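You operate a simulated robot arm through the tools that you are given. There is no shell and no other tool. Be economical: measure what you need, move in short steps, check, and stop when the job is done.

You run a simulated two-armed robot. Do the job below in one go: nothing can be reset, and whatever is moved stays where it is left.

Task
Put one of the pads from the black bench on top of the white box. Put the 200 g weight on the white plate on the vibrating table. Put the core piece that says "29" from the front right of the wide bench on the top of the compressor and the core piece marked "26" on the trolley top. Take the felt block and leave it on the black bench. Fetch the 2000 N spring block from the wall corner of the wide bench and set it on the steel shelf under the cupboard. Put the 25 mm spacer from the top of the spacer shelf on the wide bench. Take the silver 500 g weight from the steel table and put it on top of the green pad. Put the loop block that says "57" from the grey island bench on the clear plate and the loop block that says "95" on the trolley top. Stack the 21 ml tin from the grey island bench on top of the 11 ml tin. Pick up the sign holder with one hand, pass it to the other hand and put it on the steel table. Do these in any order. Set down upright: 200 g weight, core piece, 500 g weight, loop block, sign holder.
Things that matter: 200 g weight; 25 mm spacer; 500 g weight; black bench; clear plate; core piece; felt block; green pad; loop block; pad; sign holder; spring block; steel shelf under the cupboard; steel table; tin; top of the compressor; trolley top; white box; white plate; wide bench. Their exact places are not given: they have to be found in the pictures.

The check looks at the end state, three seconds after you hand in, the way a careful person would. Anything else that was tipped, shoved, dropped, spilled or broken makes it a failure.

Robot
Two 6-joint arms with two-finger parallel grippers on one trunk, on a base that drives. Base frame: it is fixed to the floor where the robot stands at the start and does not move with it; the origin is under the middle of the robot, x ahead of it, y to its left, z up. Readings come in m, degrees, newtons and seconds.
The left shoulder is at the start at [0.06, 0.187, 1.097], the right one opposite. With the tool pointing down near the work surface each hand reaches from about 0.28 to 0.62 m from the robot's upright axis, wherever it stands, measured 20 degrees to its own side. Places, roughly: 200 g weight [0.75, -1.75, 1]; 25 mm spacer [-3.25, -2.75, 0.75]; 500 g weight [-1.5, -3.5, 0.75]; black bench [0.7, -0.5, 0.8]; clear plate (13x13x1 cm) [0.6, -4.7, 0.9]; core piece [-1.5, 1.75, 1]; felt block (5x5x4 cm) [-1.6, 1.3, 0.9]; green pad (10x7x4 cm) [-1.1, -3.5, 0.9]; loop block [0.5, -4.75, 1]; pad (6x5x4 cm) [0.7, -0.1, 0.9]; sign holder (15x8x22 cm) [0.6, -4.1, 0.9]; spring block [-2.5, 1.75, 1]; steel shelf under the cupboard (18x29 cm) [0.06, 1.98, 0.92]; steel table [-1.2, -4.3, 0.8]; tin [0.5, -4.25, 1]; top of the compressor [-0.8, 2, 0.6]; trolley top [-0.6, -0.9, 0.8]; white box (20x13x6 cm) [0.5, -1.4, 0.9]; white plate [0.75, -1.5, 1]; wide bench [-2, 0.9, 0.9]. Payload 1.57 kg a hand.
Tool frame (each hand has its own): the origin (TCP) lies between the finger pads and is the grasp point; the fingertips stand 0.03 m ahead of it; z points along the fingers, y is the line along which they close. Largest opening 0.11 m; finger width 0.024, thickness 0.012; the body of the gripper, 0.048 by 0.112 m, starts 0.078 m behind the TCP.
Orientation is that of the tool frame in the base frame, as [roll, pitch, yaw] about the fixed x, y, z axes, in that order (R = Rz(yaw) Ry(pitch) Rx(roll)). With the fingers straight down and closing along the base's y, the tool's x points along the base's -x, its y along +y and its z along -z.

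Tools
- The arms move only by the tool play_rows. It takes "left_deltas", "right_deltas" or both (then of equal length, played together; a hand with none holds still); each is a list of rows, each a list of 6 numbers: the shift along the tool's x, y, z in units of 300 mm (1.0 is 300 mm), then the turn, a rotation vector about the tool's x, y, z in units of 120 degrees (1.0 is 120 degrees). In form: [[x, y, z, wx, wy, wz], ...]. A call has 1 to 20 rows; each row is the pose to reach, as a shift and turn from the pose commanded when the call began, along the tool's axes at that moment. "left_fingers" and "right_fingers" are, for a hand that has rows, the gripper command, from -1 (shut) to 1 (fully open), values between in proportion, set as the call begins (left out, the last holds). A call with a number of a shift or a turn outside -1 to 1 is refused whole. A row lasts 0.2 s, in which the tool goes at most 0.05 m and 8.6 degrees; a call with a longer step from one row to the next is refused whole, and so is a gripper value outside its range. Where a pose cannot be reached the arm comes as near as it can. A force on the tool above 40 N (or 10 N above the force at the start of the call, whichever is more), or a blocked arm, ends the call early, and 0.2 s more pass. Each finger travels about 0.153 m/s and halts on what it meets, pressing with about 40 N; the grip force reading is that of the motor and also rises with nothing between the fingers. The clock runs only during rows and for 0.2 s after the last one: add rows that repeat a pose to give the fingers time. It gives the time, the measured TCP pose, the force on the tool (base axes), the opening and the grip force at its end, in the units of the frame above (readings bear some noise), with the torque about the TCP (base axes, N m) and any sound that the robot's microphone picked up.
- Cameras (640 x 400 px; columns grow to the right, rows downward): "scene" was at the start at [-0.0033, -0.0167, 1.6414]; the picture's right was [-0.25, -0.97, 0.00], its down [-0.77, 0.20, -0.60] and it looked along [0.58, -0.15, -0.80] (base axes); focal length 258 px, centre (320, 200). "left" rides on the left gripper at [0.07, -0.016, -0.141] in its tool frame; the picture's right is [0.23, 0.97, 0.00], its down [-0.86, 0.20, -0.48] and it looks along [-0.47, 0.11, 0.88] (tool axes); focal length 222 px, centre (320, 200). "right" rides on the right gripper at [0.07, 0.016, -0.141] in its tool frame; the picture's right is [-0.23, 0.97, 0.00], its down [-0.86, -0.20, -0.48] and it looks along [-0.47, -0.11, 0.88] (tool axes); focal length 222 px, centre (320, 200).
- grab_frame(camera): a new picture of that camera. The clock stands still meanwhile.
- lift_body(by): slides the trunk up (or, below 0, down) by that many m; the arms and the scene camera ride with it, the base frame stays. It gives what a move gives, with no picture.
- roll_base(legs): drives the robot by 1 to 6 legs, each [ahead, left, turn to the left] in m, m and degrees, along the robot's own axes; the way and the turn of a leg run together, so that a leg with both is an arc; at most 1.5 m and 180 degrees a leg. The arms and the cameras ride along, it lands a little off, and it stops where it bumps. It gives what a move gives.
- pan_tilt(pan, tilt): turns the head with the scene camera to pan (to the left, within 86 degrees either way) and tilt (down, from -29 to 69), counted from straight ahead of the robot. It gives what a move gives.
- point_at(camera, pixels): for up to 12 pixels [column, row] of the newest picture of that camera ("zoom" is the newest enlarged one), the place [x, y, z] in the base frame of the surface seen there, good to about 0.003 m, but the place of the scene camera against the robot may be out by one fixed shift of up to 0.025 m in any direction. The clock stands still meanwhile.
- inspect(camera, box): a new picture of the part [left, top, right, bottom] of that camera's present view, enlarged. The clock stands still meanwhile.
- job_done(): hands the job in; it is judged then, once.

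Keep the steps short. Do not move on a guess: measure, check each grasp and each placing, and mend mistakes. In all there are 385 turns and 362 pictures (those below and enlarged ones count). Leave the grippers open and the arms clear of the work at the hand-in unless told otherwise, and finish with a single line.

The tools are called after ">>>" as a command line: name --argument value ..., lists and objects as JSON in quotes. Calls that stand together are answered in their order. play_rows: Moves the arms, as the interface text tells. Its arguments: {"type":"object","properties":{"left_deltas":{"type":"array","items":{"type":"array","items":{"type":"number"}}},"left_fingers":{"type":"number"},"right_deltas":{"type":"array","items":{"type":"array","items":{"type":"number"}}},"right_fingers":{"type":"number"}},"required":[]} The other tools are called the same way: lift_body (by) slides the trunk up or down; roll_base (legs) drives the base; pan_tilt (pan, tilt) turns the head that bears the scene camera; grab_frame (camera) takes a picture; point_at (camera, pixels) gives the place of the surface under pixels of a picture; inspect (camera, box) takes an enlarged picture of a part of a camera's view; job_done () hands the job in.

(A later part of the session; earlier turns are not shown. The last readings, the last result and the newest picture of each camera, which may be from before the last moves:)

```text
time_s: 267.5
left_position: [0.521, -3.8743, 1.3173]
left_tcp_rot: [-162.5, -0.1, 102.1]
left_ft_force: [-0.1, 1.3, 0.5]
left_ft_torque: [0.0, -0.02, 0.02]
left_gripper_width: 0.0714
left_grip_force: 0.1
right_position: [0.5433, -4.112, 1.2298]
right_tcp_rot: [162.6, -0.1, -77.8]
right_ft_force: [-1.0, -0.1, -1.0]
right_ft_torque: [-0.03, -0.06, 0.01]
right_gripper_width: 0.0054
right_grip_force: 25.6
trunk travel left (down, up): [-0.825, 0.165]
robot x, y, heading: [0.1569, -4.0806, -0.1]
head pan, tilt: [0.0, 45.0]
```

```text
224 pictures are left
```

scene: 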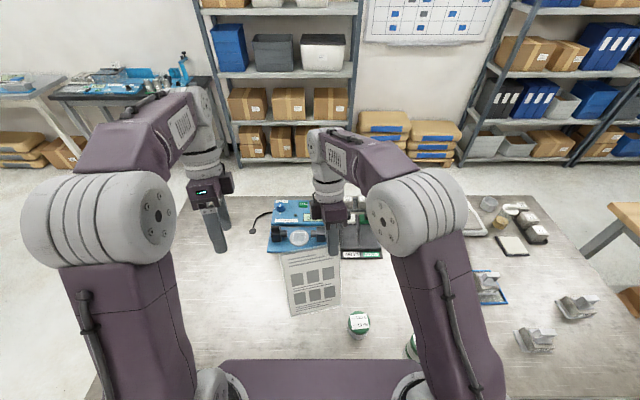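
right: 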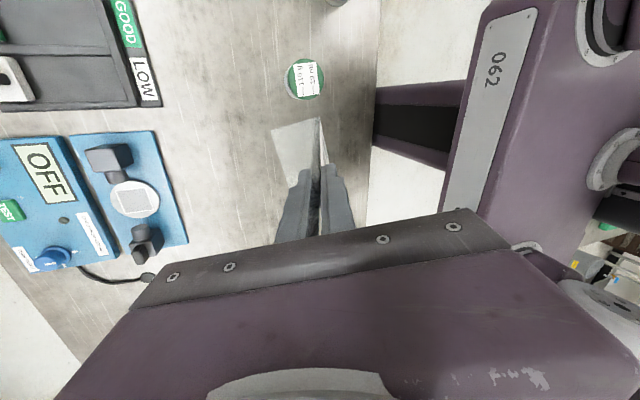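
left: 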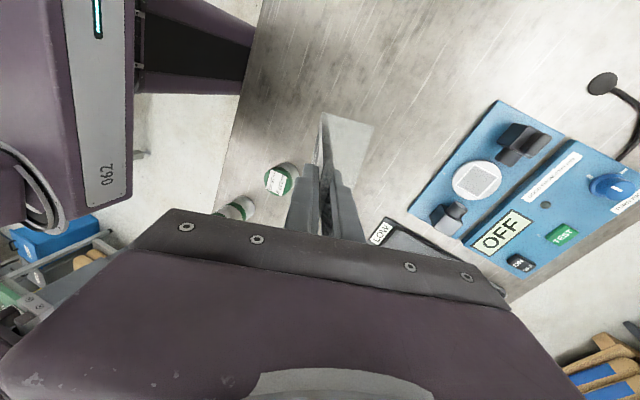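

Handover done. Raise the sign a little, return the left hand to straight-down, and drive to loop block 95.

>>> play_rows --left_deltas '[[0, 0, 0, -0.0122, -0.0099, -0.0642], [0, 0, 0, -0.0245, -0.0197, -0.1284], [0, 0, 0, -0.0367, -0.0296, -0.1926], [0, 0, 0, -0.0489, -0.0394, -0.2568], [0, 0, 0, -0.0612, -0.0493, -0.321], [0, 0, 0, -0.0734, -0.0591, -0.3852], [0, 0, 0, -0.0856, -0.069, -0.4494], [0, 0, 0, -0.0978, -0.0788, -0.5136], [0, 0, 0, -0.1101, -0.0887, -0.5778], [0, 0, 0, -0.1223, -0.0985, -0.642], [0, 0, 0, -0.1223, -0.0985, -0.642]]' --right_deltas '[[0, 0.01, -0.032, 0, 0, 0], [0, 0.02, -0.064, 0, 0, 0], [0, 0.03, -0.095, 0, 0, 0], [0, 0.04, -0.127, 0, 0, 0], [0, 0.05, -0.159, 0, 0, 0], [0, 0.05, -0.159, 0, 0, 0], [0, 0.05, -0.159, 0, 0, 0], [0, 0.05, -0.159, 0, 0, 0], [0, 0.05, -0.159, 0, 0, 0], [0, 0.05, -0.159, 0, 0, 0], [0, 0.05, -0.159, 0, 0, 0]]' --left_fingers 1

>>> roll_base --legs '[[-0.09, 0, 0], [0, -0.8, 0]]'

>>> grab_frame --camera "scene"

>>> grab_frame --camera "left"

```text
time_s: 269.9
left_position: [0.522, -3.8771, 1.3157]
left_tcp_rot: [-180.0, -0.1, 179.9]
left_ft_force: [-0.2, 0.2, -0.5]
left_ft_torque: [0.01, 0.03, -0.02]
left_gripper_width: 0.1099
left_grip_force: 0.0
right_position: [0.5433, -4.1125, 1.2812]
right_tcp_rot: [162.5, 0.0, -77.9]
right_ft_force: [0.2, -0.2, -1.3]
right_ft_torque: [-0.1, -0.07, -0.03]
right_gripper_width: 0.0052
right_grip_force: 25.3
trunk travel left (down, up): [-0.825, 0.165]
robot x, y, heading: [0.1588, -4.079, -0.2]
head pan, tilt: [0.0, 45.0]
```

```text
time_s: 275.0
left_position: [0.4273, -4.6877, 1.3161]
left_tcp_rot: [180.0, -0.1, 179.5]
left_ft_force: [0.0, -0.2, -0.5]
left_ft_torque: [-0.03, -0.02, -0.01]
left_gripper_width: 0.1099
left_grip_force: 0.1
right_position: [0.4465, -4.9228, 1.2818]
right_tcp_rot: [162.5, -0.1, -78.1]
right_ft_force: [0.4, 0.2, -1.8]
right_ft_torque: [-0.07, -0.06, -0.01]
right_gripper_width: 0.0053
right_grip_force: 25.5
trunk travel left (down, up): [-0.825, 0.165]
robot x, y, heading: [0.0596, -4.8917, -0.5]
head pan, tilt: [0.0, 45.0]
```

```text
223 pictures are left
```

scene: 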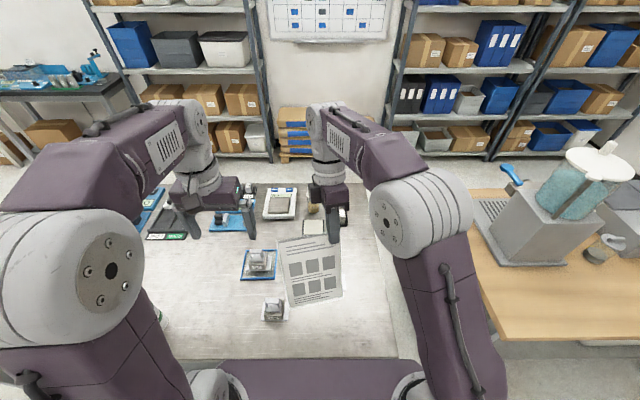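

```text
222 pictures are left
```

left: 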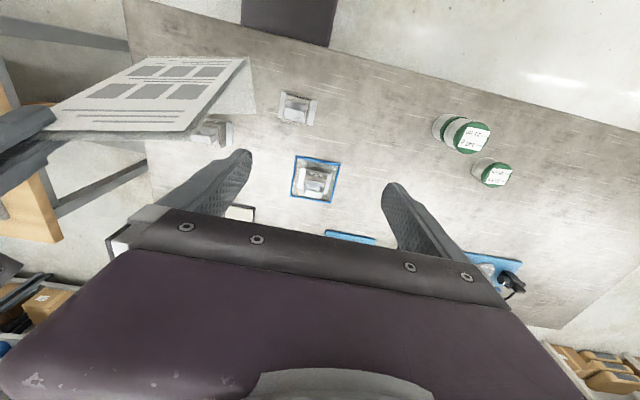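

>>> play_rows --right_deltas '[[0.138, 0.029, 0.009, 0, 0, 0], [0.277, 0.058, 0.018, 0, 0, 0], [0.415, 0.086, 0.027, 0, 0, 0], [0.553, 0.115, 0.036, 0, 0, 0], [0.553, 0.115, 0.036, 0, 0, 0]]'

>>> grab_frame --camera "scene"

>>> inspect --camera "scene" --box '[230, 230, 390, 350]'

>>> grab_frame --camera "left"

```text
time_s: 276.2
left_position: [0.4268, -4.6873, 1.3147]
left_tcp_rot: [-180.0, 0.0, 179.5]
left_ft_force: [0.5, -0.2, -0.8]
left_ft_torque: [-0.06, 0.01, 0.03]
left_gripper_width: 0.1099
left_grip_force: 0.1
right_position: [0.4455, -5.0938, 1.2816]
right_tcp_rot: [162.7, -0.1, -78.0]
right_ft_force: [0.8, -0.1, -0.9]
right_ft_torque: [-0.08, -0.03, 0.01]
right_gripper_width: 0.0054
right_grip_force: 25.6
trunk travel left (down, up): [-0.825, 0.165]
robot x, y, heading: [0.0605, -4.8932, -0.4]
head pan, tilt: [0.0, 45.0]
```

```text
221 pictures are left
```

scene: 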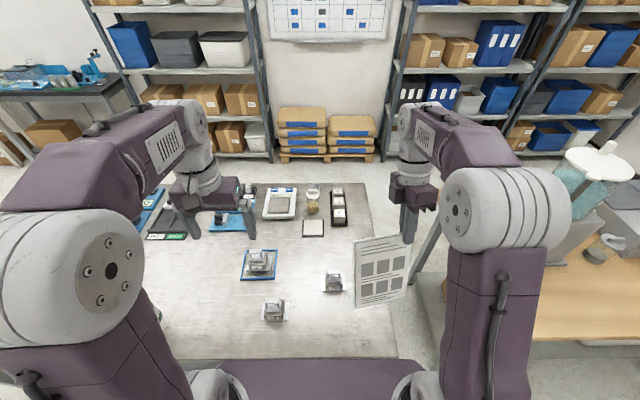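

```text
3.33 times, centred on (310, 290) of scene
```

zoom: 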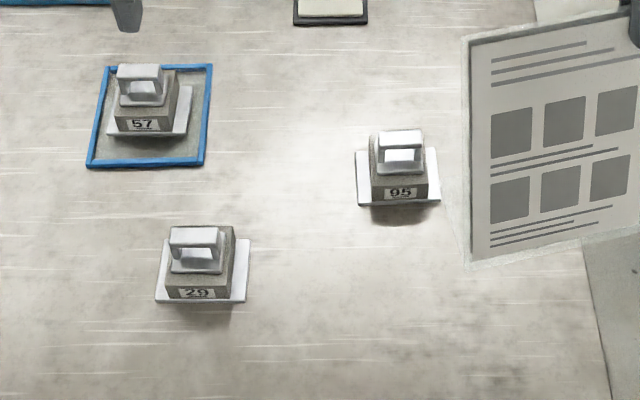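

```text
219 pictures are left
```

left: 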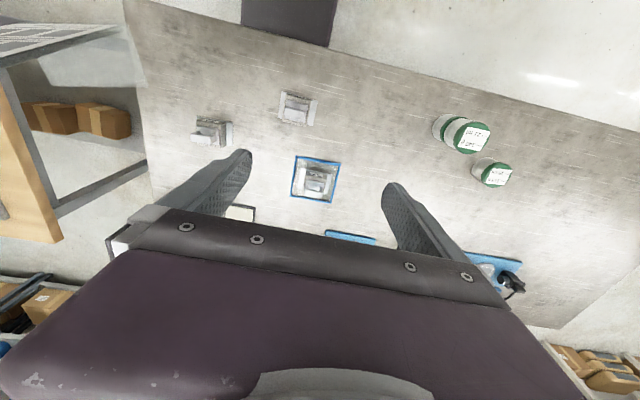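

>>> point_at --camera "left" --pixels '[[209, 128], [224, 133], [212, 140], [232, 125]]'

>>> point_at --camera "zoom" --pixels '[[400, 172], [372, 175], [427, 178], [400, 192], [400, 135], [360, 200], [438, 200]]'

```text
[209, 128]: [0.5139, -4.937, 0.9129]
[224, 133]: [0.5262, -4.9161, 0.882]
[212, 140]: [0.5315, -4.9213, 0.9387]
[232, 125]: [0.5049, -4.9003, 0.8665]
```

```text
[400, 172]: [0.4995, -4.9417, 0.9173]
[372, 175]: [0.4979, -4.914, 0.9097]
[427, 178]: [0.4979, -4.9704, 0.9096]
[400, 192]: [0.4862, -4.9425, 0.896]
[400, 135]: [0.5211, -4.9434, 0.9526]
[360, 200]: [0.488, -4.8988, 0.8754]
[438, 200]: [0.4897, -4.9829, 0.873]
```

>>> play_rows --right_deltas '[[0.11, 0.023, 0.007, 0, 0, 0], [0.22, 0.046, 0.014, 0, 0, 0], [0.325, 0.068, 0.021, 0, 0, 0], [0.325, 0.068, 0.021, 0, 0, 0], [0.325, 0.068, 0.021, 0, 0, 0], [0.325, 0.068, 0.021, 0, 0, 0], [0.325, 0.068, 0.021, 0, 0, 0], [0.325, 0.068, 0.021, 0, 0, 0], [0.325, 0.068, 0.021, 0, 0, 0], [0.325, 0.068, 0.021, 0, 0, 0], [0.325, 0.068, 0.021, 0, 0, 0], [0.325, 0.068, 0.021, 0, 0, 0], [0.325, 0.068, 0.021, 0, 0, 0], [0.325, 0.068, 0.021, 0, 0, 0]]' --left_deltas '[[-0.04, -0.1, 0, 0, 0, 0], [-0.09, -0.22, 0, 0, 0, 0], [-0.14, -0.35, 0, 0, 0, 0], [-0.19, -0.47, 0, 0, 0, 0], [-0.24, -0.6, 0, 0, 0, 0], [-0.29, -0.72, 0, 0, 0, 0], [-0.343, -0.85, 0, 0, 0, 0], [-0.343, -0.85, 0.15, 0, 0, 0], [-0.343, -0.85, 0.3, 0, 0, 0], [-0.343, -0.85, 0.45, 0, 0, 0], [-0.343, -0.85, 0.6, 0, 0, 0], [-0.343, -0.85, 0.75, 0, 0, 0], [-0.343, -0.85, 0.85, 0, 0, 0], [-0.343, -0.85, 0.85, 0, 0, 0]]'

>>> grab_frame --camera "left"

>>> grab_frame --camera "scene"

```text
time_s: 279.2
left_position: [0.5254, -4.946, 1.0607]
left_tcp_rot: [180.0, 0.1, 179.5]
left_ft_force: [-0.6, -0.1, 1.0]
left_ft_torque: [-0.01, 0.01, -0.02]
left_gripper_width: 0.1098
left_grip_force: 0.1
right_position: [0.4415, -5.1925, 1.2803]
right_tcp_rot: [162.5, -0.1, -78.2]
right_ft_force: [-0.5, 0.7, -2.1]
right_ft_torque: [-0.07, -0.05, -0.02]
right_gripper_width: 0.0055
right_grip_force: 25.4
trunk travel left (down, up): [-0.825, 0.165]
robot x, y, heading: [0.0578, -4.8926, -0.1]
head pan, tilt: [0.0, 45.0]
```

```text
218 pictures are left
```

left: 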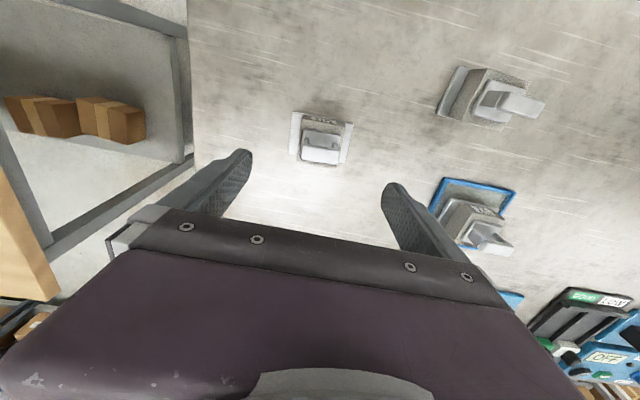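

```text
217 pictures are left
```

scene: 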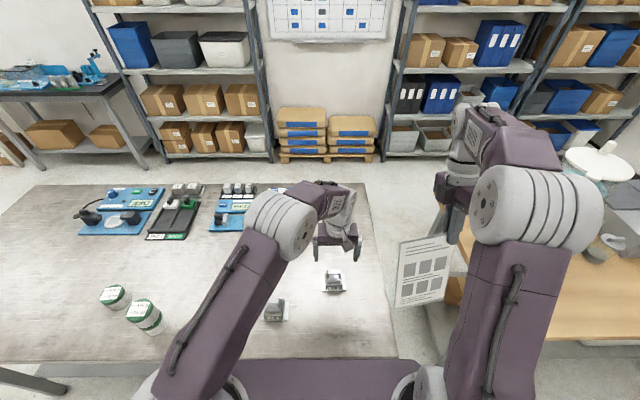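

>>> inspect --camera "left" --box '[270, 95, 370, 180]'

>>> point_at --camera "zoom" --pixels '[[330, 145], [235, 140], [425, 175], [310, 310], [240, 290], [410, 310], [330, 240], [140, 110], [520, 200]]'

```text
4.71 times, centred on (320, 138) of left
```

zoom: 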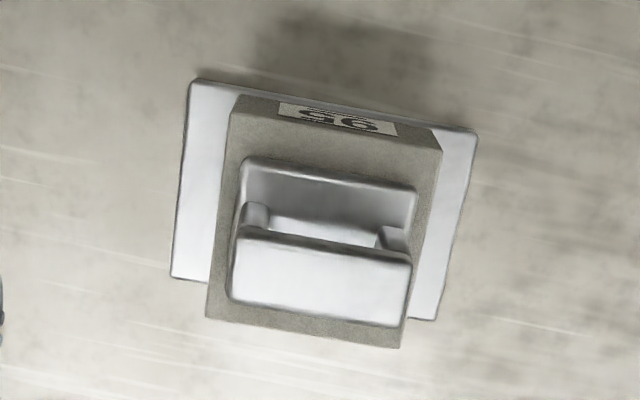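

```text
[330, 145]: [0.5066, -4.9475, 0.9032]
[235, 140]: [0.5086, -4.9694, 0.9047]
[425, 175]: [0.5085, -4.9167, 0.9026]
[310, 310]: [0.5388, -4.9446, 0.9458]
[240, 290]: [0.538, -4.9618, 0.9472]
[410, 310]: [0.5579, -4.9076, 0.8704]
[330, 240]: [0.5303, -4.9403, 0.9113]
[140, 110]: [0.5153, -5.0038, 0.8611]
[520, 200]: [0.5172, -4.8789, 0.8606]
```

>>> play_rows --left_deltas '[[-0.028, 0.01, 0.13, 0, 0, 0], [-0.028, 0.01, 0.26, 0, 0, 0], [-0.028, 0.01, 0.39, 0, 0, 0], [-0.028, 0.01, 0.5, 0, 0, 0], [-0.028, 0.01, 0.519, 0, 0, 0], [-0.028, 0.01, 0.519, 0, 0, 0]]'

>>> play_rows --left_deltas '[[0, 0, 0, 0, 0, 0], [0, 0, 0, 0, 0, 0], [0, 0, 0, 0, 0, 0]]' --left_fingers -1

>>> play_rows --left_deltas '[[0, 0, -0.1, 0, 0, 0], [0, 0, -0.25, 0, 0, 0], [0, 0, -0.4, 0, 0, 0], [0, 0, -0.55, 0, 0, 0], [0, 0, -0.7, 0, 0, 0], [0, 0, -0.85, 0, 0, 0], [0.03, 0.12, -0.95, 0, 0, 0], [0.1, 0.24, -0.95, 0, 0, 0], [0.17, 0.36, -0.95, 0, 0, 0], [0.24, 0.48, -0.95, 0, 0, 0], [0.31, 0.6, -0.95, 0, 0, 0], [0.38, 0.72, -0.95, 0, 0, 0], [0.4, 0.85, -0.95, 0, 0, 0], [0.4, 0.85, -0.95, 0, 0, 0]]'

>>> grab_frame --camera "left"

```text
time_s: 280.6
left_position: [0.5329, -4.9405, 0.9048]
left_tcp_rot: [-180.0, 0.1, 179.5]
left_ft_force: [-0.3, -0.9, 0.7]
left_ft_torque: [-0.03, -0.04, -0.03]
left_gripper_width: 0.1098
left_grip_force: 0.0
right_position: [0.443, -5.1933, 1.2796]
right_tcp_rot: [162.6, -0.1, -78.1]
right_ft_force: [-0.7, -0.2, -1.1]
right_ft_torque: [-0.04, -0.08, -0.01]
right_gripper_width: 0.0053
right_grip_force: 25.9
trunk travel left (down, up): [-0.825, 0.165]
robot x, y, heading: [0.0585, -4.8907, -0.6]
head pan, tilt: [0.0, 45.0]
```

```text
time_s: 281.4
left_position: [0.5343, -4.9416, 0.904]
left_tcp_rot: [179.9, 0.0, 179.4]
left_ft_force: [0.5, -1.2, 0.3]
left_ft_torque: [-0.12, -0.04, 0.13]
left_gripper_width: 0.0601
left_grip_force: 39.8
right_position: [0.4441, -5.1937, 1.2802]
right_tcp_rot: [162.6, -0.1, -78.0]
right_ft_force: [0.3, -0.8, -2.2]
right_ft_torque: [-0.09, -0.04, -0.01]
right_gripper_width: 0.0051
right_grip_force: 25.0
trunk travel left (down, up): [-0.825, 0.165]
robot x, y, heading: [0.059, -4.8915, -0.6]
head pan, tilt: [0.0, 45.0]
```

```text
time_s: 284.4
left_position: [0.4165, -4.6839, 1.1932]
left_tcp_rot: [-180.0, -0.1, 179.4]
left_ft_force: [0.1, -0.2, -6.9]
left_ft_torque: [0.01, 0.0, -0.05]
left_gripper_width: 0.0598
left_grip_force: 40.1
right_position: [0.4452, -5.1937, 1.2795]
right_tcp_rot: [162.5, -0.1, -78.1]
right_ft_force: [0.5, 0.0, -1.4]
right_ft_torque: [-0.07, -0.05, 0.01]
right_gripper_width: 0.0056
right_grip_force: 25.7
trunk travel left (down, up): [-0.825, 0.165]
robot x, y, heading: [0.0623, -4.8927, -0.5]
head pan, tilt: [0.0, 45.0]
```

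```text
215 pictures are left
```

left: 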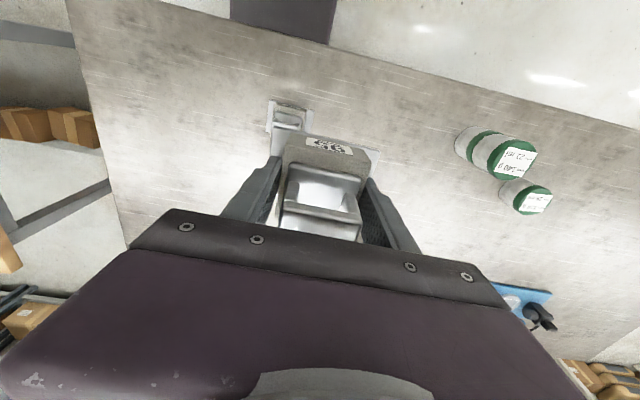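

Block 95 held. Back away and turn to face the steel table.

>>> roll_base --legs '[[-0.3, 0, 0], [0, 0.75, 0], [0, 0, 180]]'

>>> pan_tilt --pan 0 --tilt 40

>>> grab_frame --camera "scene"

```text
time_s: 297.4
left_position: [-0.5892, -4.3454, 1.1927]
left_tcp_rot: [-180.0, -0.1, -0.6]
left_ft_force: [-0.4, -0.1, -7.0]
left_ft_torque: [-0.02, -0.02, 0.03]
left_gripper_width: 0.0596
left_grip_force: 39.9
right_position: [-0.6161, -3.8384, 1.2795]
right_tcp_rot: [162.5, 0.0, 101.9]
right_ft_force: [-0.2, 0.2, -1.3]
right_ft_torque: [0.1, 0.07, 0.03]
right_gripper_width: 0.0055
right_grip_force: 25.5
trunk travel left (down, up): [-0.825, 0.165]
robot x, y, heading: [-0.2294, -4.1359, 179.4]
head pan, tilt: [0.0, 45.0]
```

```text
time_s: 298.1
left_position: [-0.5888, -4.3452, 1.1917]
left_tcp_rot: [180.0, -0.1, -0.7]
left_ft_force: [-0.6, 0.5, -7.0]
left_ft_torque: [0.0, -0.04, 0.02]
left_gripper_width: 0.0598
left_grip_force: 39.8
right_position: [-0.6151, -3.838, 1.2786]
right_tcp_rot: [162.5, -0.1, 101.8]
right_ft_force: [0.5, 0.3, -1.3]
right_ft_torque: [0.09, 0.06, -0.06]
right_gripper_width: 0.0055
right_grip_force: 25.4
trunk travel left (down, up): [-0.825, 0.165]
robot x, y, heading: [-0.231, -4.1384, 179.7]
head pan, tilt: [0.0, 40.0]
```

```text
214 pictures are left
```

scene: 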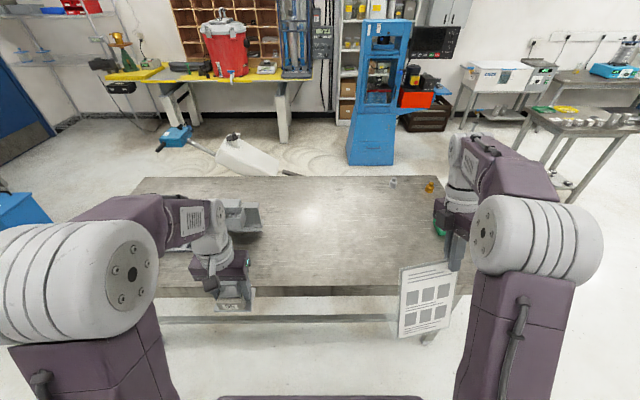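

>>> point_at --camera "scene" --pixels '[[320, 285], [320, 230], [393, 182], [430, 187], [437, 222], [250, 220], [330, 185], [460, 285], [370, 300], [390, 240], [180, 270]]'

>>> inspect --camera "scene" --box '[360, 160, 480, 260]'

```text
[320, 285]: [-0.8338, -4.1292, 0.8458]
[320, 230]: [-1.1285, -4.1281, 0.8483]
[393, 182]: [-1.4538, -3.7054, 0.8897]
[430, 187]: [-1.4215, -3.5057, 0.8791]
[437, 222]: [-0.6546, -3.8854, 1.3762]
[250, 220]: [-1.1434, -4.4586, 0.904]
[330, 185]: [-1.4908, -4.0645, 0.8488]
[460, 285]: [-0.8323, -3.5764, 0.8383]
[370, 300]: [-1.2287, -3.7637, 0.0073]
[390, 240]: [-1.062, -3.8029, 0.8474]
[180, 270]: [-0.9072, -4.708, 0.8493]
```

```text
4.00 times, centred on (420, 210) of scene
```

zoom: 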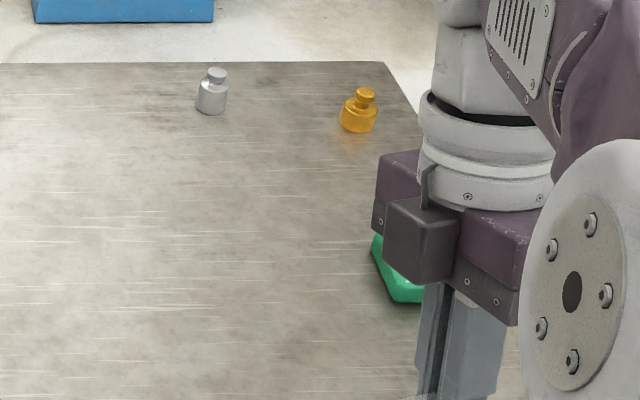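

>>> point_at --camera "scene" --pixels '[[280, 319], [200, 321], [360, 317], [300, 340], [430, 330], [424, 338]]'

>>> grab_frame --camera "right"

```text
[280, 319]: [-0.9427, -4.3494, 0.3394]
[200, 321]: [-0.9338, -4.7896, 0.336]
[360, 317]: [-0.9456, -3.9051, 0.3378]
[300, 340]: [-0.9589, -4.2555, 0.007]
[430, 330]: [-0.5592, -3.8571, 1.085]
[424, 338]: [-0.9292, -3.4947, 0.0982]
```

```text
212 pictures are left
```

right: 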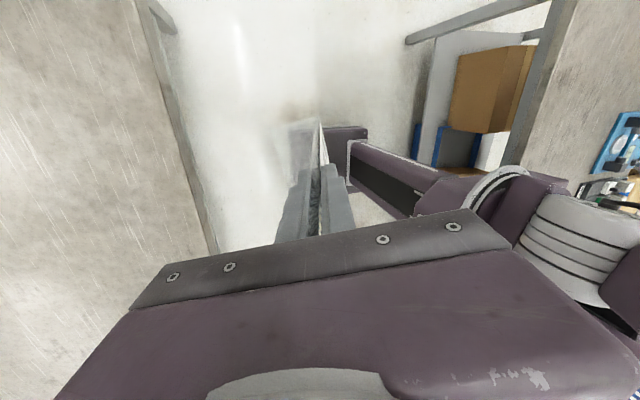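

Rail is above the base; drive 0.38 m ahead and 0.1 m left.

>>> roll_base --legs '[[0.38, 0.1, 0]]'

>>> grab_frame --camera "scene"

```text
time_s: 300.5
left_position: [-0.9649, -4.4395, 1.1926]
left_tcp_rot: [-180.0, 0.0, -0.8]
left_ft_force: [0.0, 0.0, -6.3]
left_ft_torque: [-0.01, 0.0, 0.01]
left_gripper_width: 0.0593
left_grip_force: 40.2
right_position: [-0.9917, -3.9315, 1.2811]
right_tcp_rot: [162.6, -0.2, 101.6]
right_ft_force: [0.1, -0.5, -1.4]
right_ft_torque: [0.07, 0.04, -0.03]
right_gripper_width: 0.0056
right_grip_force: 25.8
trunk travel left (down, up): [-0.825, 0.165]
robot x, y, heading: [-0.6065, -4.2372, 179.0]
head pan, tilt: [0.0, 40.0]
```

```text
211 pictures are left
```

scene: 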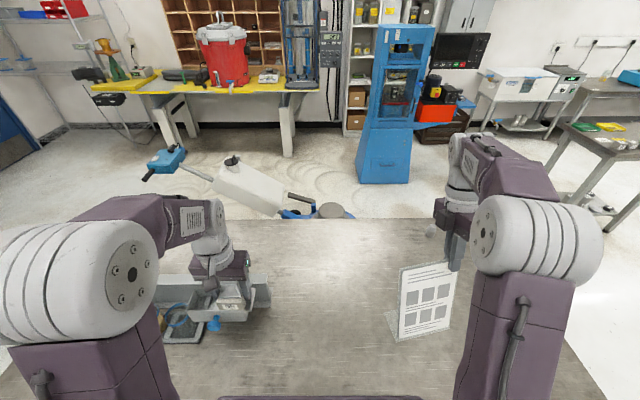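

>>> play_rows --right_deltas '[[0.007, -0.072, 0.12, 0, 0, 0], [0.013, -0.144, 0.241, 0, 0, 0], [0.02, -0.216, 0.362, 0, 0, 0], [0.027, -0.288, 0.482, 0, 0, 0], [0.033, -0.36, 0.603, 0, 0, 0], [0.033, -0.36, 0.603, 0, 0, 0]]'

>>> inspect --camera "scene" --box '[350, 200, 510, 360]'

>>> inspect --camera "right" --box '[220, 80, 420, 260]'

```text
time_s: 301.9
left_position: [-0.9664, -4.4393, 1.1925]
left_tcp_rot: [-180.0, -0.1, -0.7]
left_ft_force: [-0.1, 0.4, -6.3]
left_ft_torque: [0.0, -0.03, 0.0]
left_gripper_width: 0.0595
left_grip_force: 40.3
right_position: [-1.0429, -3.9308, 1.0747]
right_tcp_rot: [162.5, -0.1, 101.7]
right_ft_force: [0.4, 0.6, -2.0]
right_ft_torque: [0.05, 0.07, 0.01]
right_gripper_width: 0.0057
right_grip_force: 26.0
trunk travel left (down, up): [-0.825, 0.165]
robot x, y, heading: [-0.6131, -4.2346, 179.2]
head pan, tilt: [0.0, 40.0]
```

```text
2.50 times, centred on (430, 280) of scene
```

zoom: 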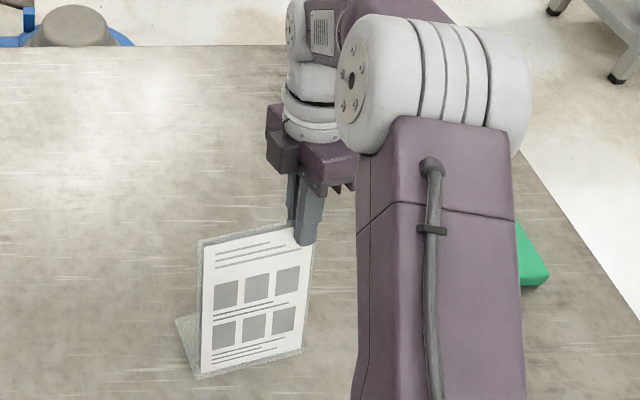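

```text
2.22 times, centred on (320, 170) of right
```

zoom: 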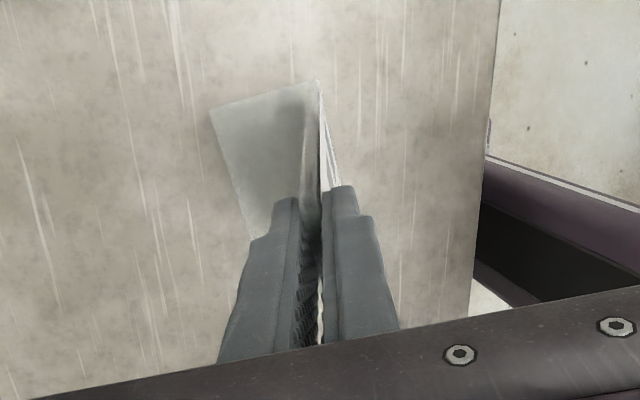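

>>> inspect --camera "scene" --box '[380, 280, 480, 360]'

>>> point_at --camera "zoom" --pixels '[[135, 268], [150, 270], [280, 240], [325, 225], [80, 160], [130, 200], [140, 310], [330, 280]]'

```text
5.00 times, centred on (430, 320) of scene
```

zoom: 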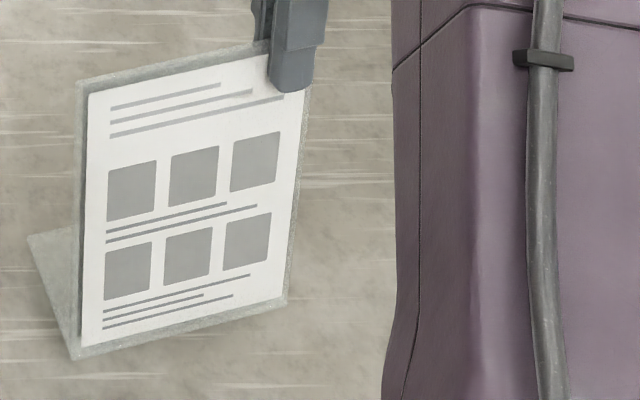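

```text
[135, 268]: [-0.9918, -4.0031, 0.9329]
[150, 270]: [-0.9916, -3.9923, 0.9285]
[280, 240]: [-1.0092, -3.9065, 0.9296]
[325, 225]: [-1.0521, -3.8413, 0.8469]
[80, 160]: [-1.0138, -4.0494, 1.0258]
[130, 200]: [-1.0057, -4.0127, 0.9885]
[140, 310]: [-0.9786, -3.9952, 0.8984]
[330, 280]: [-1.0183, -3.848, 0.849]
```

>>> point_at --camera "zoom" --pixels '[[78, 352], [100, 345], [275, 303], [283, 298], [200, 322], [40, 245]]'

>>> play_rows --right_deltas '[[0, -0.005, 0.016, 0, 0, 0], [0, -0.01, 0.032, 0, 0, 0], [0, -0.01, 0.032, 0, 0, 0]]'

```text
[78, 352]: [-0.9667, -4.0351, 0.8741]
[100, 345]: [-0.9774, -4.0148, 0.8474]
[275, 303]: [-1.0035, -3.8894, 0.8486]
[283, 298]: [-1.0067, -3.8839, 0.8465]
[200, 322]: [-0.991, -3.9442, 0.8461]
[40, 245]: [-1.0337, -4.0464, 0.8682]
```

```text
time_s: 302.7
left_position: [-0.9673, -4.4394, 1.192]
left_tcp_rot: [180.0, -0.1, -0.8]
left_ft_force: [-0.4, 1.1, -5.9]
left_ft_torque: [-0.02, 0.01, 0.01]
left_gripper_width: 0.06
left_grip_force: 40.0
right_position: [-1.0434, -3.9311, 1.0647]
right_tcp_rot: [162.5, -0.1, 101.7]
right_ft_force: [-0.3, 0.3, -1.5]
right_ft_torque: [0.04, 0.07, 0.0]
right_gripper_width: 0.0056
right_grip_force: 25.6
trunk travel left (down, up): [-0.825, 0.165]
robot x, y, heading: [-0.6088, -4.2326, 179.2]
head pan, tilt: [0.0, 40.0]
```

>>> play_rows --right_deltas '[[0, -0.004, 0.0127, 0, 0, 0], [0, -0.008, 0.0254, 0, 0, 0], [0, -0.008, 0.0254, 0, 0, 0]]'

>>> inspect --camera "scene" --box '[380, 280, 480, 360]'

```text
time_s: 303.5
left_position: [-0.9654, -4.4386, 1.1924]
left_tcp_rot: [-179.9, 0.0, -0.8]
left_ft_force: [-0.7, -0.8, -6.6]
left_ft_torque: [-0.01, 0.01, 0.01]
left_gripper_width: 0.0596
left_grip_force: 40.3
right_position: [-1.0419, -3.9307, 1.058]
right_tcp_rot: [162.6, -0.1, 101.7]
right_ft_force: [-1.2, 4.8, 13.5]
right_ft_torque: [-0.62, 0.0, 0.02]
right_gripper_width: 0.0057
right_grip_force: 25.8
trunk travel left (down, up): [-0.825, 0.165]
robot x, y, heading: [-0.6061, -4.2333, 179.3]
head pan, tilt: [0.0, 40.0]
```

```text
5.00 times, centred on (430, 320) of scene
```

zoom: 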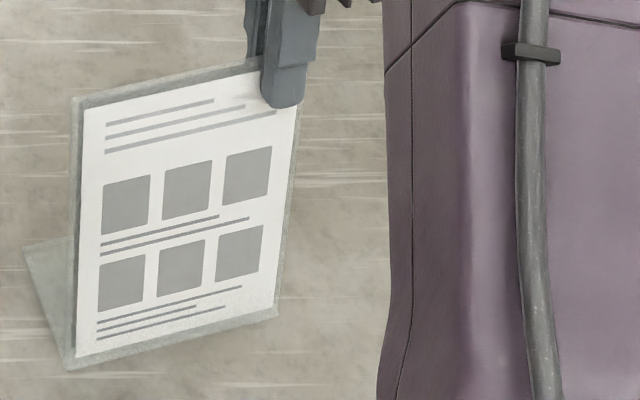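

Contact felt at TCP 1.058 as predicted. Relieve 1 mm, open, withdraw along the plate.

>>> play_rows --right_deltas '[[0, 0.001, -0.0035, 0, 0, 0], [0, 0.001, -0.0035, 0, 0, 0]]'

>>> play_rows --right_deltas '[[0, 0, 0, 0, 0, 0], [0, 0, 0, 0, 0, 0], [0, 0, -0.07, 0, 0, 0], [0, 0, -0.2, 0, 0, 0], [0, 0, -0.35, 0, 0, 0], [0, 0, -0.5, 0, 0, 0], [0, 0, -0.5, 0, 0, 0]]' --right_fingers 0.2

>>> grab_frame --camera "scene"

>>> grab_frame --camera "right"

```text
time_s: 304.1
left_position: [-0.9671, -4.4396, 1.1923]
left_tcp_rot: [180.0, -0.1, -0.7]
left_ft_force: [0.6, 0.2, -6.3]
left_ft_torque: [-0.01, 0.02, 0.03]
left_gripper_width: 0.0599
left_grip_force: 39.7
right_position: [-1.0429, -3.9309, 1.0577]
right_tcp_rot: [162.5, -0.1, 101.7]
right_ft_force: [-0.2, 1.4, 1.9]
right_ft_torque: [-0.12, 0.05, -0.01]
right_gripper_width: 0.0056
right_grip_force: 25.6
trunk travel left (down, up): [-0.825, 0.165]
robot x, y, heading: [-0.61, -4.2363, 179.4]
head pan, tilt: [0.0, 40.0]
```

```text
time_s: 305.7
left_position: [-0.9679, -4.4391, 1.1915]
left_tcp_rot: [180.0, -0.1, -0.7]
left_ft_force: [0.3, 0.6, -6.9]
left_ft_torque: [0.01, -0.01, 0.02]
left_gripper_width: 0.0598
left_grip_force: 40.0
right_position: [-1.0857, -3.9402, 1.2006]
right_tcp_rot: [162.5, -0.2, 101.7]
right_ft_force: [0.1, -0.3, -0.1]
right_ft_torque: [0.0, 0.02, -0.03]
right_gripper_width: 0.0658
right_grip_force: 0.1
trunk travel left (down, up): [-0.825, 0.165]
robot x, y, heading: [-0.6102, -4.232, 179.4]
head pan, tilt: [0.0, 40.0]
```

```text
206 pictures are left
```

scene: 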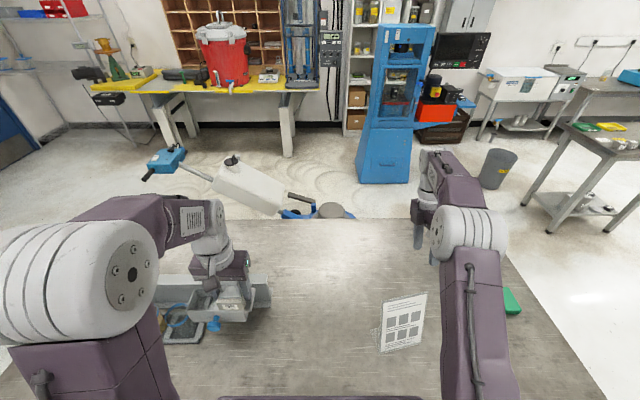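

```text
205 pictures are left
```

right: 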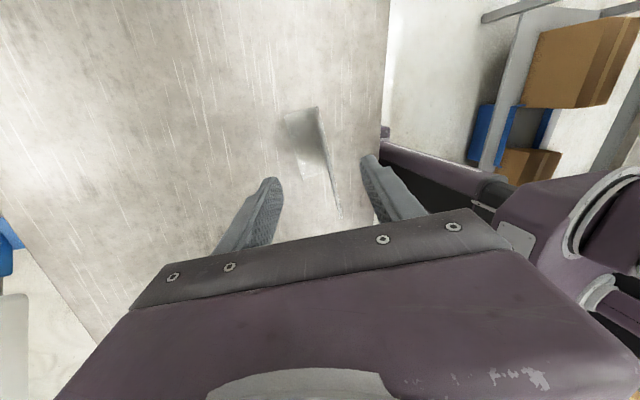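

Sign stands on the steel table. Straighten the right hand, and measure free floor for approaching the table's north end.

>>> play_rows --right_deltas '[[0, 0, -0.05, 0.008, -0.01, 0.0651], [0, 0, -0.1, 0.016, -0.02, 0.1302], [0, 0, -0.1, 0.024, -0.03, 0.1952], [0, 0, -0.1, 0.032, -0.04, 0.2603], [0, 0, -0.1, 0.04, -0.05, 0.3254], [0, 0, -0.1, 0.048, -0.06, 0.3905], [0, 0, -0.1, 0.056, -0.07, 0.4555], [0, 0, -0.1, 0.064, -0.08, 0.5206], [0, 0, -0.1, 0.072, -0.09, 0.5857], [0, 0, -0.1, 0.08, -0.1, 0.6508], [0, 0, -0.1, 0.088, -0.11, 0.7158], [0, 0, -0.1, 0.096, -0.12, 0.7809], [0, 0, -0.1, 0.104, -0.13, 0.846], [0, 0, -0.1, 0.104, -0.13, 0.846]]' --right_fingers 1

>>> point_at --camera "scene" --pixels '[[490, 185], [525, 200], [575, 125], [630, 250], [510, 300], [560, 200], [600, 230], [515, 318]]'

>>> roll_base --legs '[[-0.4, 0, 0.6], [0, -1.2, 0]]'

>>> pan_tilt --pan 0 --tilt 25

>>> grab_frame --camera "scene"

```text
time_s: 308.7
left_position: [-0.9673, -4.4394, 1.192]
left_tcp_rot: [180.0, -0.1, -0.8]
left_ft_force: [-0.1, -0.2, -6.1]
left_ft_torque: [-0.02, -0.02, -0.04]
left_gripper_width: 0.0597
left_grip_force: 40.6
right_position: [-1.0957, -3.9432, 1.2294]
right_tcp_rot: [-179.8, 0.0, -0.8]
right_ft_force: [-0.2, -0.3, 0.5]
right_ft_torque: [0.01, 0.01, 0.0]
right_gripper_width: 0.11
right_grip_force: 0.1
trunk travel left (down, up): [-0.825, 0.165]
robot x, y, heading: [-0.6088, -4.2327, 179.1]
head pan, tilt: [0.0, 40.0]
```

```text
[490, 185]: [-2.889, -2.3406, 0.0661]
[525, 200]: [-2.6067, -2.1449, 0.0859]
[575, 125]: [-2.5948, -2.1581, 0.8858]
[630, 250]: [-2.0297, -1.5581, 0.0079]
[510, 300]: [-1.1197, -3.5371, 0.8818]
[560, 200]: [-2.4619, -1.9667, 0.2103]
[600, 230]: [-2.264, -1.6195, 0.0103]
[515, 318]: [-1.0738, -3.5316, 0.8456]
```

```text
time_s: 317.0
left_position: [-0.5644, -3.2281, 1.192]
left_tcp_rot: [180.0, -0.1, -0.1]
left_ft_force: [-0.7, -0.2, -6.5]
left_ft_torque: [-0.02, 0.0, 0.02]
left_gripper_width: 0.0599
left_grip_force: 39.7
right_position: [-0.7001, -2.7336, 1.2285]
right_tcp_rot: [-179.9, 0.0, 0.0]
right_ft_force: [0.0, 0.2, 0.3]
right_ft_torque: [-0.02, -0.04, -0.03]
right_gripper_width: 0.1102
right_grip_force: 0.1
trunk travel left (down, up): [-0.825, 0.165]
robot x, y, heading: [-0.2115, -3.0187, -179.9]
head pan, tilt: [0.0, 40.0]
```

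```text
time_s: 317.8
left_position: [-0.5643, -3.2261, 1.1923]
left_tcp_rot: [-179.9, -0.1, -0.1]
left_ft_force: [-0.9, 0.0, -6.0]
left_ft_torque: [-0.01, -0.02, -0.02]
left_gripper_width: 0.0597
left_grip_force: 39.9
right_position: [-0.6998, -2.7315, 1.2289]
right_tcp_rot: [180.0, 0.1, 0.0]
right_ft_force: [0.6, -0.4, -0.2]
right_ft_torque: [-0.01, -0.01, -0.01]
right_gripper_width: 0.1101
right_grip_force: 0.0
trunk travel left (down, up): [-0.825, 0.165]
robot x, y, heading: [-0.2077, -3.0181, -179.9]
head pan, tilt: [0.0, 25.0]
```

```text
204 pictures are left
```

scene: 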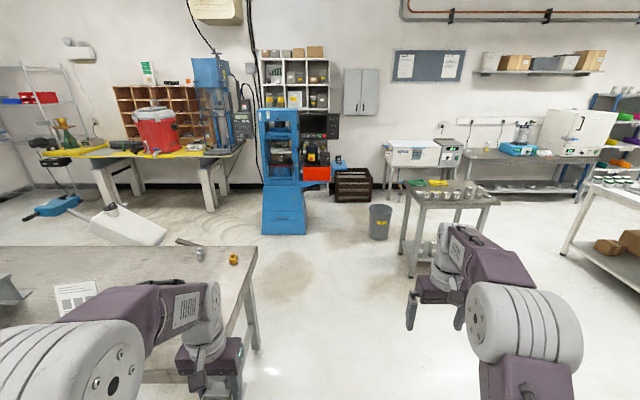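

Corridor ahead is free. Drive to (-1.28,-3.02) and turn to face −y at the table's end.

>>> roll_base --legs '[[1.07, 0, 0], [0, 0, 90]]'

>>> pan_tilt --pan 0 --tilt 50

>>> grab_frame --camera "scene"

>>> point_at --camera "scene" --pixels '[[320, 300], [320, 250], [320, 200], [320, 320], [320, 280], [400, 200], [250, 250], [320, 340]]'

```text
time_s: 327.1
left_position: [-1.0897, -3.377, 1.1915]
left_tcp_rot: [180.0, -0.1, 88.1]
left_ft_force: [0.6, -0.2, -6.4]
left_ft_torque: [0.01, -0.03, 0.02]
left_gripper_width: 0.0596
left_grip_force: 40.3
right_position: [-1.5889, -3.495, 1.2296]
right_tcp_rot: [-180.0, 0.0, 88.1]
right_ft_force: [0.6, -0.8, -0.2]
right_ft_torque: [-0.02, 0.01, 0.03]
right_gripper_width: 0.1101
right_grip_force: 0.1
trunk travel left (down, up): [-0.825, 0.165]
robot x, y, heading: [-1.2879, -3.0176, -92.0]
head pan, tilt: [0.0, 25.0]
```

```text
time_s: 327.9
left_position: [-1.0897, -3.3769, 1.1916]
left_tcp_rot: [180.0, -0.1, 88.1]
left_ft_force: [-0.6, 0.1, -7.5]
left_ft_torque: [0.03, -0.05, -0.01]
left_gripper_width: 0.0599
left_grip_force: 40.1
right_position: [-1.5888, -3.4947, 1.2299]
right_tcp_rot: [-179.8, -0.1, 88.0]
right_ft_force: [-0.5, -0.1, 1.3]
right_ft_torque: [0.01, 0.01, 0.0]
right_gripper_width: 0.1099
right_grip_force: 0.1
trunk travel left (down, up): [-0.825, 0.165]
robot x, y, heading: [-1.29, -3.0093, -91.7]
head pan, tilt: [0.0, 50.0]
```

```text
203 pictures are left
```

scene: 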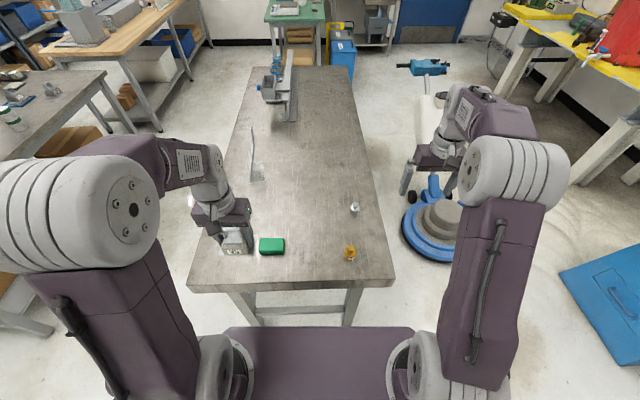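

```text
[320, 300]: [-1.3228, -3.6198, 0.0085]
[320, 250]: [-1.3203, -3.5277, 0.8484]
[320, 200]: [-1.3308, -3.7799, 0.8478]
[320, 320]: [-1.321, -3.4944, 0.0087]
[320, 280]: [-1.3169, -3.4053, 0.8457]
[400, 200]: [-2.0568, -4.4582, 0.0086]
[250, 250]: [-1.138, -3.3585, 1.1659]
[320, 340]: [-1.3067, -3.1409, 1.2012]
```

>>> inspect --camera "scene" --box '[240, 180, 400, 280]'

>>> point_at --camera "zoom" --pixels '[[457, 98], [455, 115], [440, 115], [472, 115], [456, 135], [437, 290], [125, 250], [80, 240], [172, 240], [172, 275], [85, 280], [320, 200]]'

```text
4.00 times, centred on (320, 230) of scene
```

zoom: 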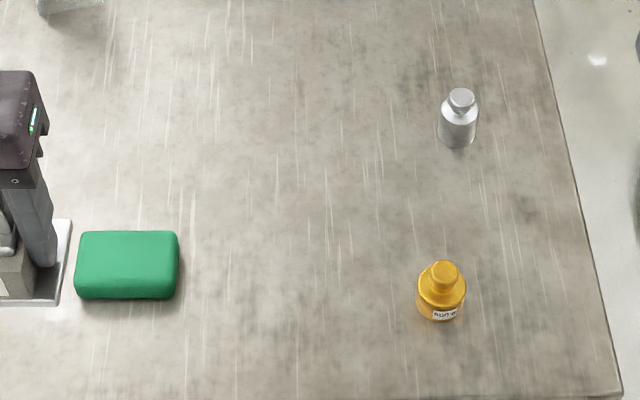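

```text
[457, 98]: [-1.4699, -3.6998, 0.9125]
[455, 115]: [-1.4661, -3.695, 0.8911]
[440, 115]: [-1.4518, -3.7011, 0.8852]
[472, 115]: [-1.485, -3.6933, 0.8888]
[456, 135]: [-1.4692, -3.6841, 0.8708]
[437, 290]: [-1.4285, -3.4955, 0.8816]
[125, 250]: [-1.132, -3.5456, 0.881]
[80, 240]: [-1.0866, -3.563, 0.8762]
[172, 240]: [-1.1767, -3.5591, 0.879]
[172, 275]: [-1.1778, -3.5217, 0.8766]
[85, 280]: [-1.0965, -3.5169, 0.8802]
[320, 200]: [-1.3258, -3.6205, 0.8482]
```

Weight ≈(-1.468,-3.71), green pad ≈(-1.133,-3.552). Drive 0.17 m closer, moving the left hand out of the way first.

>>> play_rows --left_deltas '[[0.05, 0.12, 0, 0, 0, 0], [0.1, 0.24, 0, 0, 0, 0], [0.2, 0.36, 0, 0, 0, 0], [0.3, 0.45, 0, 0, 0, 0], [0.3, 0.45, 0, 0, 0, 0]]'

>>> roll_base --legs '[[0.16, 0, 1.8]]'

>>> grab_frame --camera "right"

```text
time_s: 329.1
left_position: [-0.9496, -3.2908, 1.1925]
left_tcp_rot: [-180.0, -0.1, 88.1]
left_ft_force: [-0.1, -0.7, -7.4]
left_ft_torque: [0.01, 0.0, 0.03]
left_gripper_width: 0.0597
left_grip_force: 40.3
right_position: [-1.5878, -3.4948, 1.2289]
right_tcp_rot: [-179.9, 0.0, 88.1]
right_ft_force: [0.2, -1.1, -0.4]
right_ft_torque: [0.0, 0.0, 0.0]
right_gripper_width: 0.11
right_grip_force: 0.2
trunk travel left (down, up): [-0.825, 0.165]
robot x, y, heading: [-1.2879, -3.0113, -91.8]
head pan, tilt: [0.0, 50.0]
```

```text
time_s: 330.6
left_position: [-0.9458, -3.436, 1.1936]
left_tcp_rot: [180.0, 0.0, 89.8]
left_ft_force: [0.5, 0.2, -6.3]
left_ft_torque: [-0.01, -0.01, 0.01]
left_gripper_width: 0.0595
left_grip_force: 40.0
right_position: [-1.5777, -3.6597, 1.2316]
right_tcp_rot: [-179.9, 0.1, 89.7]
right_ft_force: [-0.3, -0.2, 0.0]
right_ft_torque: [-0.01, -0.02, 0.02]
right_gripper_width: 0.1099
right_grip_force: 0.0
trunk travel left (down, up): [-0.825, 0.165]
robot x, y, heading: [-1.289, -3.1743, -90.2]
head pan, tilt: [0.0, 50.0]
```

```text
201 pictures are left
```

right: 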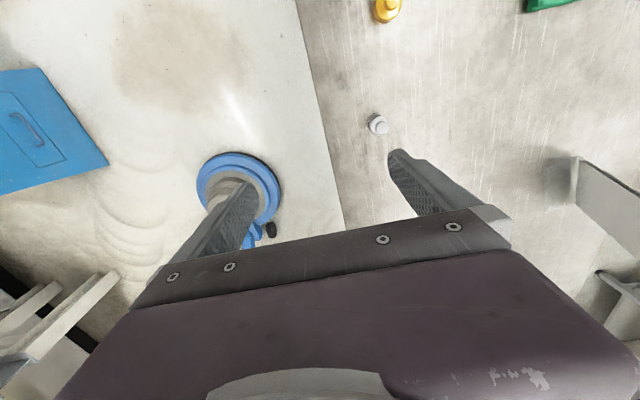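

>>> point_at --camera "right" --pixels '[[379, 127], [373, 122], [383, 120], [376, 117]]'

>>> lift_body --by -0.1

```text
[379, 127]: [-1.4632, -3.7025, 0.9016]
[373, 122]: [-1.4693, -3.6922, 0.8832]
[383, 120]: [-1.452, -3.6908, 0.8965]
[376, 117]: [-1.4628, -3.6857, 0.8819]
```

```text
time_s: 331.9
left_position: [-0.9456, -3.4385, 1.0928]
left_tcp_rot: [-180.0, -0.1, 89.8]
left_ft_force: [0.7, -0.2, -7.4]
left_ft_torque: [0.02, -0.01, -0.01]
left_gripper_width: 0.0595
left_grip_force: 40.0
right_position: [-1.5774, -3.6623, 1.1299]
right_tcp_rot: [-179.9, -0.1, 89.8]
right_ft_force: [-0.5, 0.4, 0.6]
right_ft_torque: [-0.02, 0.0, 0.01]
right_gripper_width: 0.1102
right_grip_force: 0.1
trunk travel left (down, up): [-0.725, 0.265]
robot x, y, heading: [-1.2886, -3.1739, -90.2]
head pan, tilt: [0.0, 50.0]
```

>>> play_rows --right_deltas '[[-0.048, 0.127, 0, 0, 0, 0], [-0.095, 0.253, 0, 0, 0, 0], [-0.143, 0.38, 0, 0, 0, 0], [-0.143, 0.38, 0.15, 0, 0, 0], [-0.143, 0.38, 0.3, 0, 0, 0], [-0.143, 0.38, 0.45, 0, 0, 0], [-0.143, 0.38, 0.45, 0, 0, 0]]' --right_fingers 0.4

>>> grab_frame --camera "right"

```text
time_s: 333.5
left_position: [-0.9454, -3.4383, 1.0924]
left_tcp_rot: [180.0, -0.2, 89.8]
left_ft_force: [1.0, 0.5, -7.4]
left_ft_torque: [0.02, 0.02, 0.03]
left_gripper_width: 0.0597
left_grip_force: 39.6
right_position: [-1.4636, -3.7042, 0.9952]
right_tcp_rot: [-179.9, 0.0, 89.8]
right_ft_force: [-0.1, -0.1, -0.2]
right_ft_torque: [-0.04, -0.01, 0.0]
right_gripper_width: 0.0768
right_grip_force: 0.1
trunk travel left (down, up): [-0.725, 0.265]
robot x, y, heading: [-1.2917, -3.1707, -90.5]
head pan, tilt: [0.0, 50.0]
```

```text
200 pictures are left
```

right: 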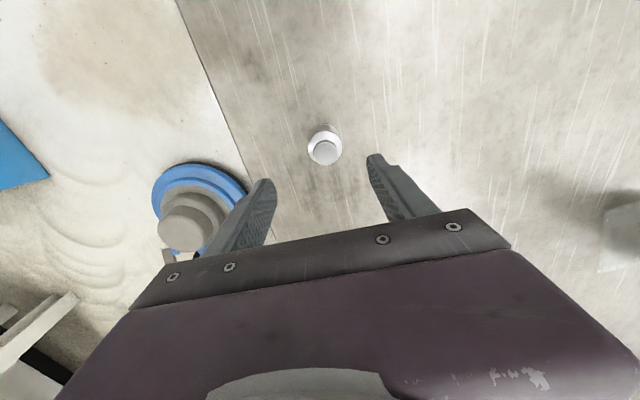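

>>> inspect --camera "right" --box '[290, 110, 360, 180]'

>>> point_at --camera "zoom" --pixels '[[320, 225], [275, 205], [365, 200], [330, 300], [320, 140], [300, 100]]'

```text
5.71 times, centred on (325, 145) of right
```

zoom: 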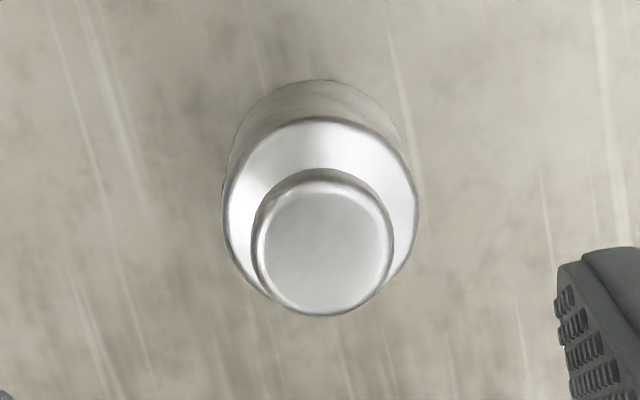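

```text
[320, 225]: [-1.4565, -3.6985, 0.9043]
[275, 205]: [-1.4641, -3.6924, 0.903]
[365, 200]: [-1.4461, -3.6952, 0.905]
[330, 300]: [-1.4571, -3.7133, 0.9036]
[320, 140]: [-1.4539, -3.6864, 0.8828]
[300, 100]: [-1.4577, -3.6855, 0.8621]
```

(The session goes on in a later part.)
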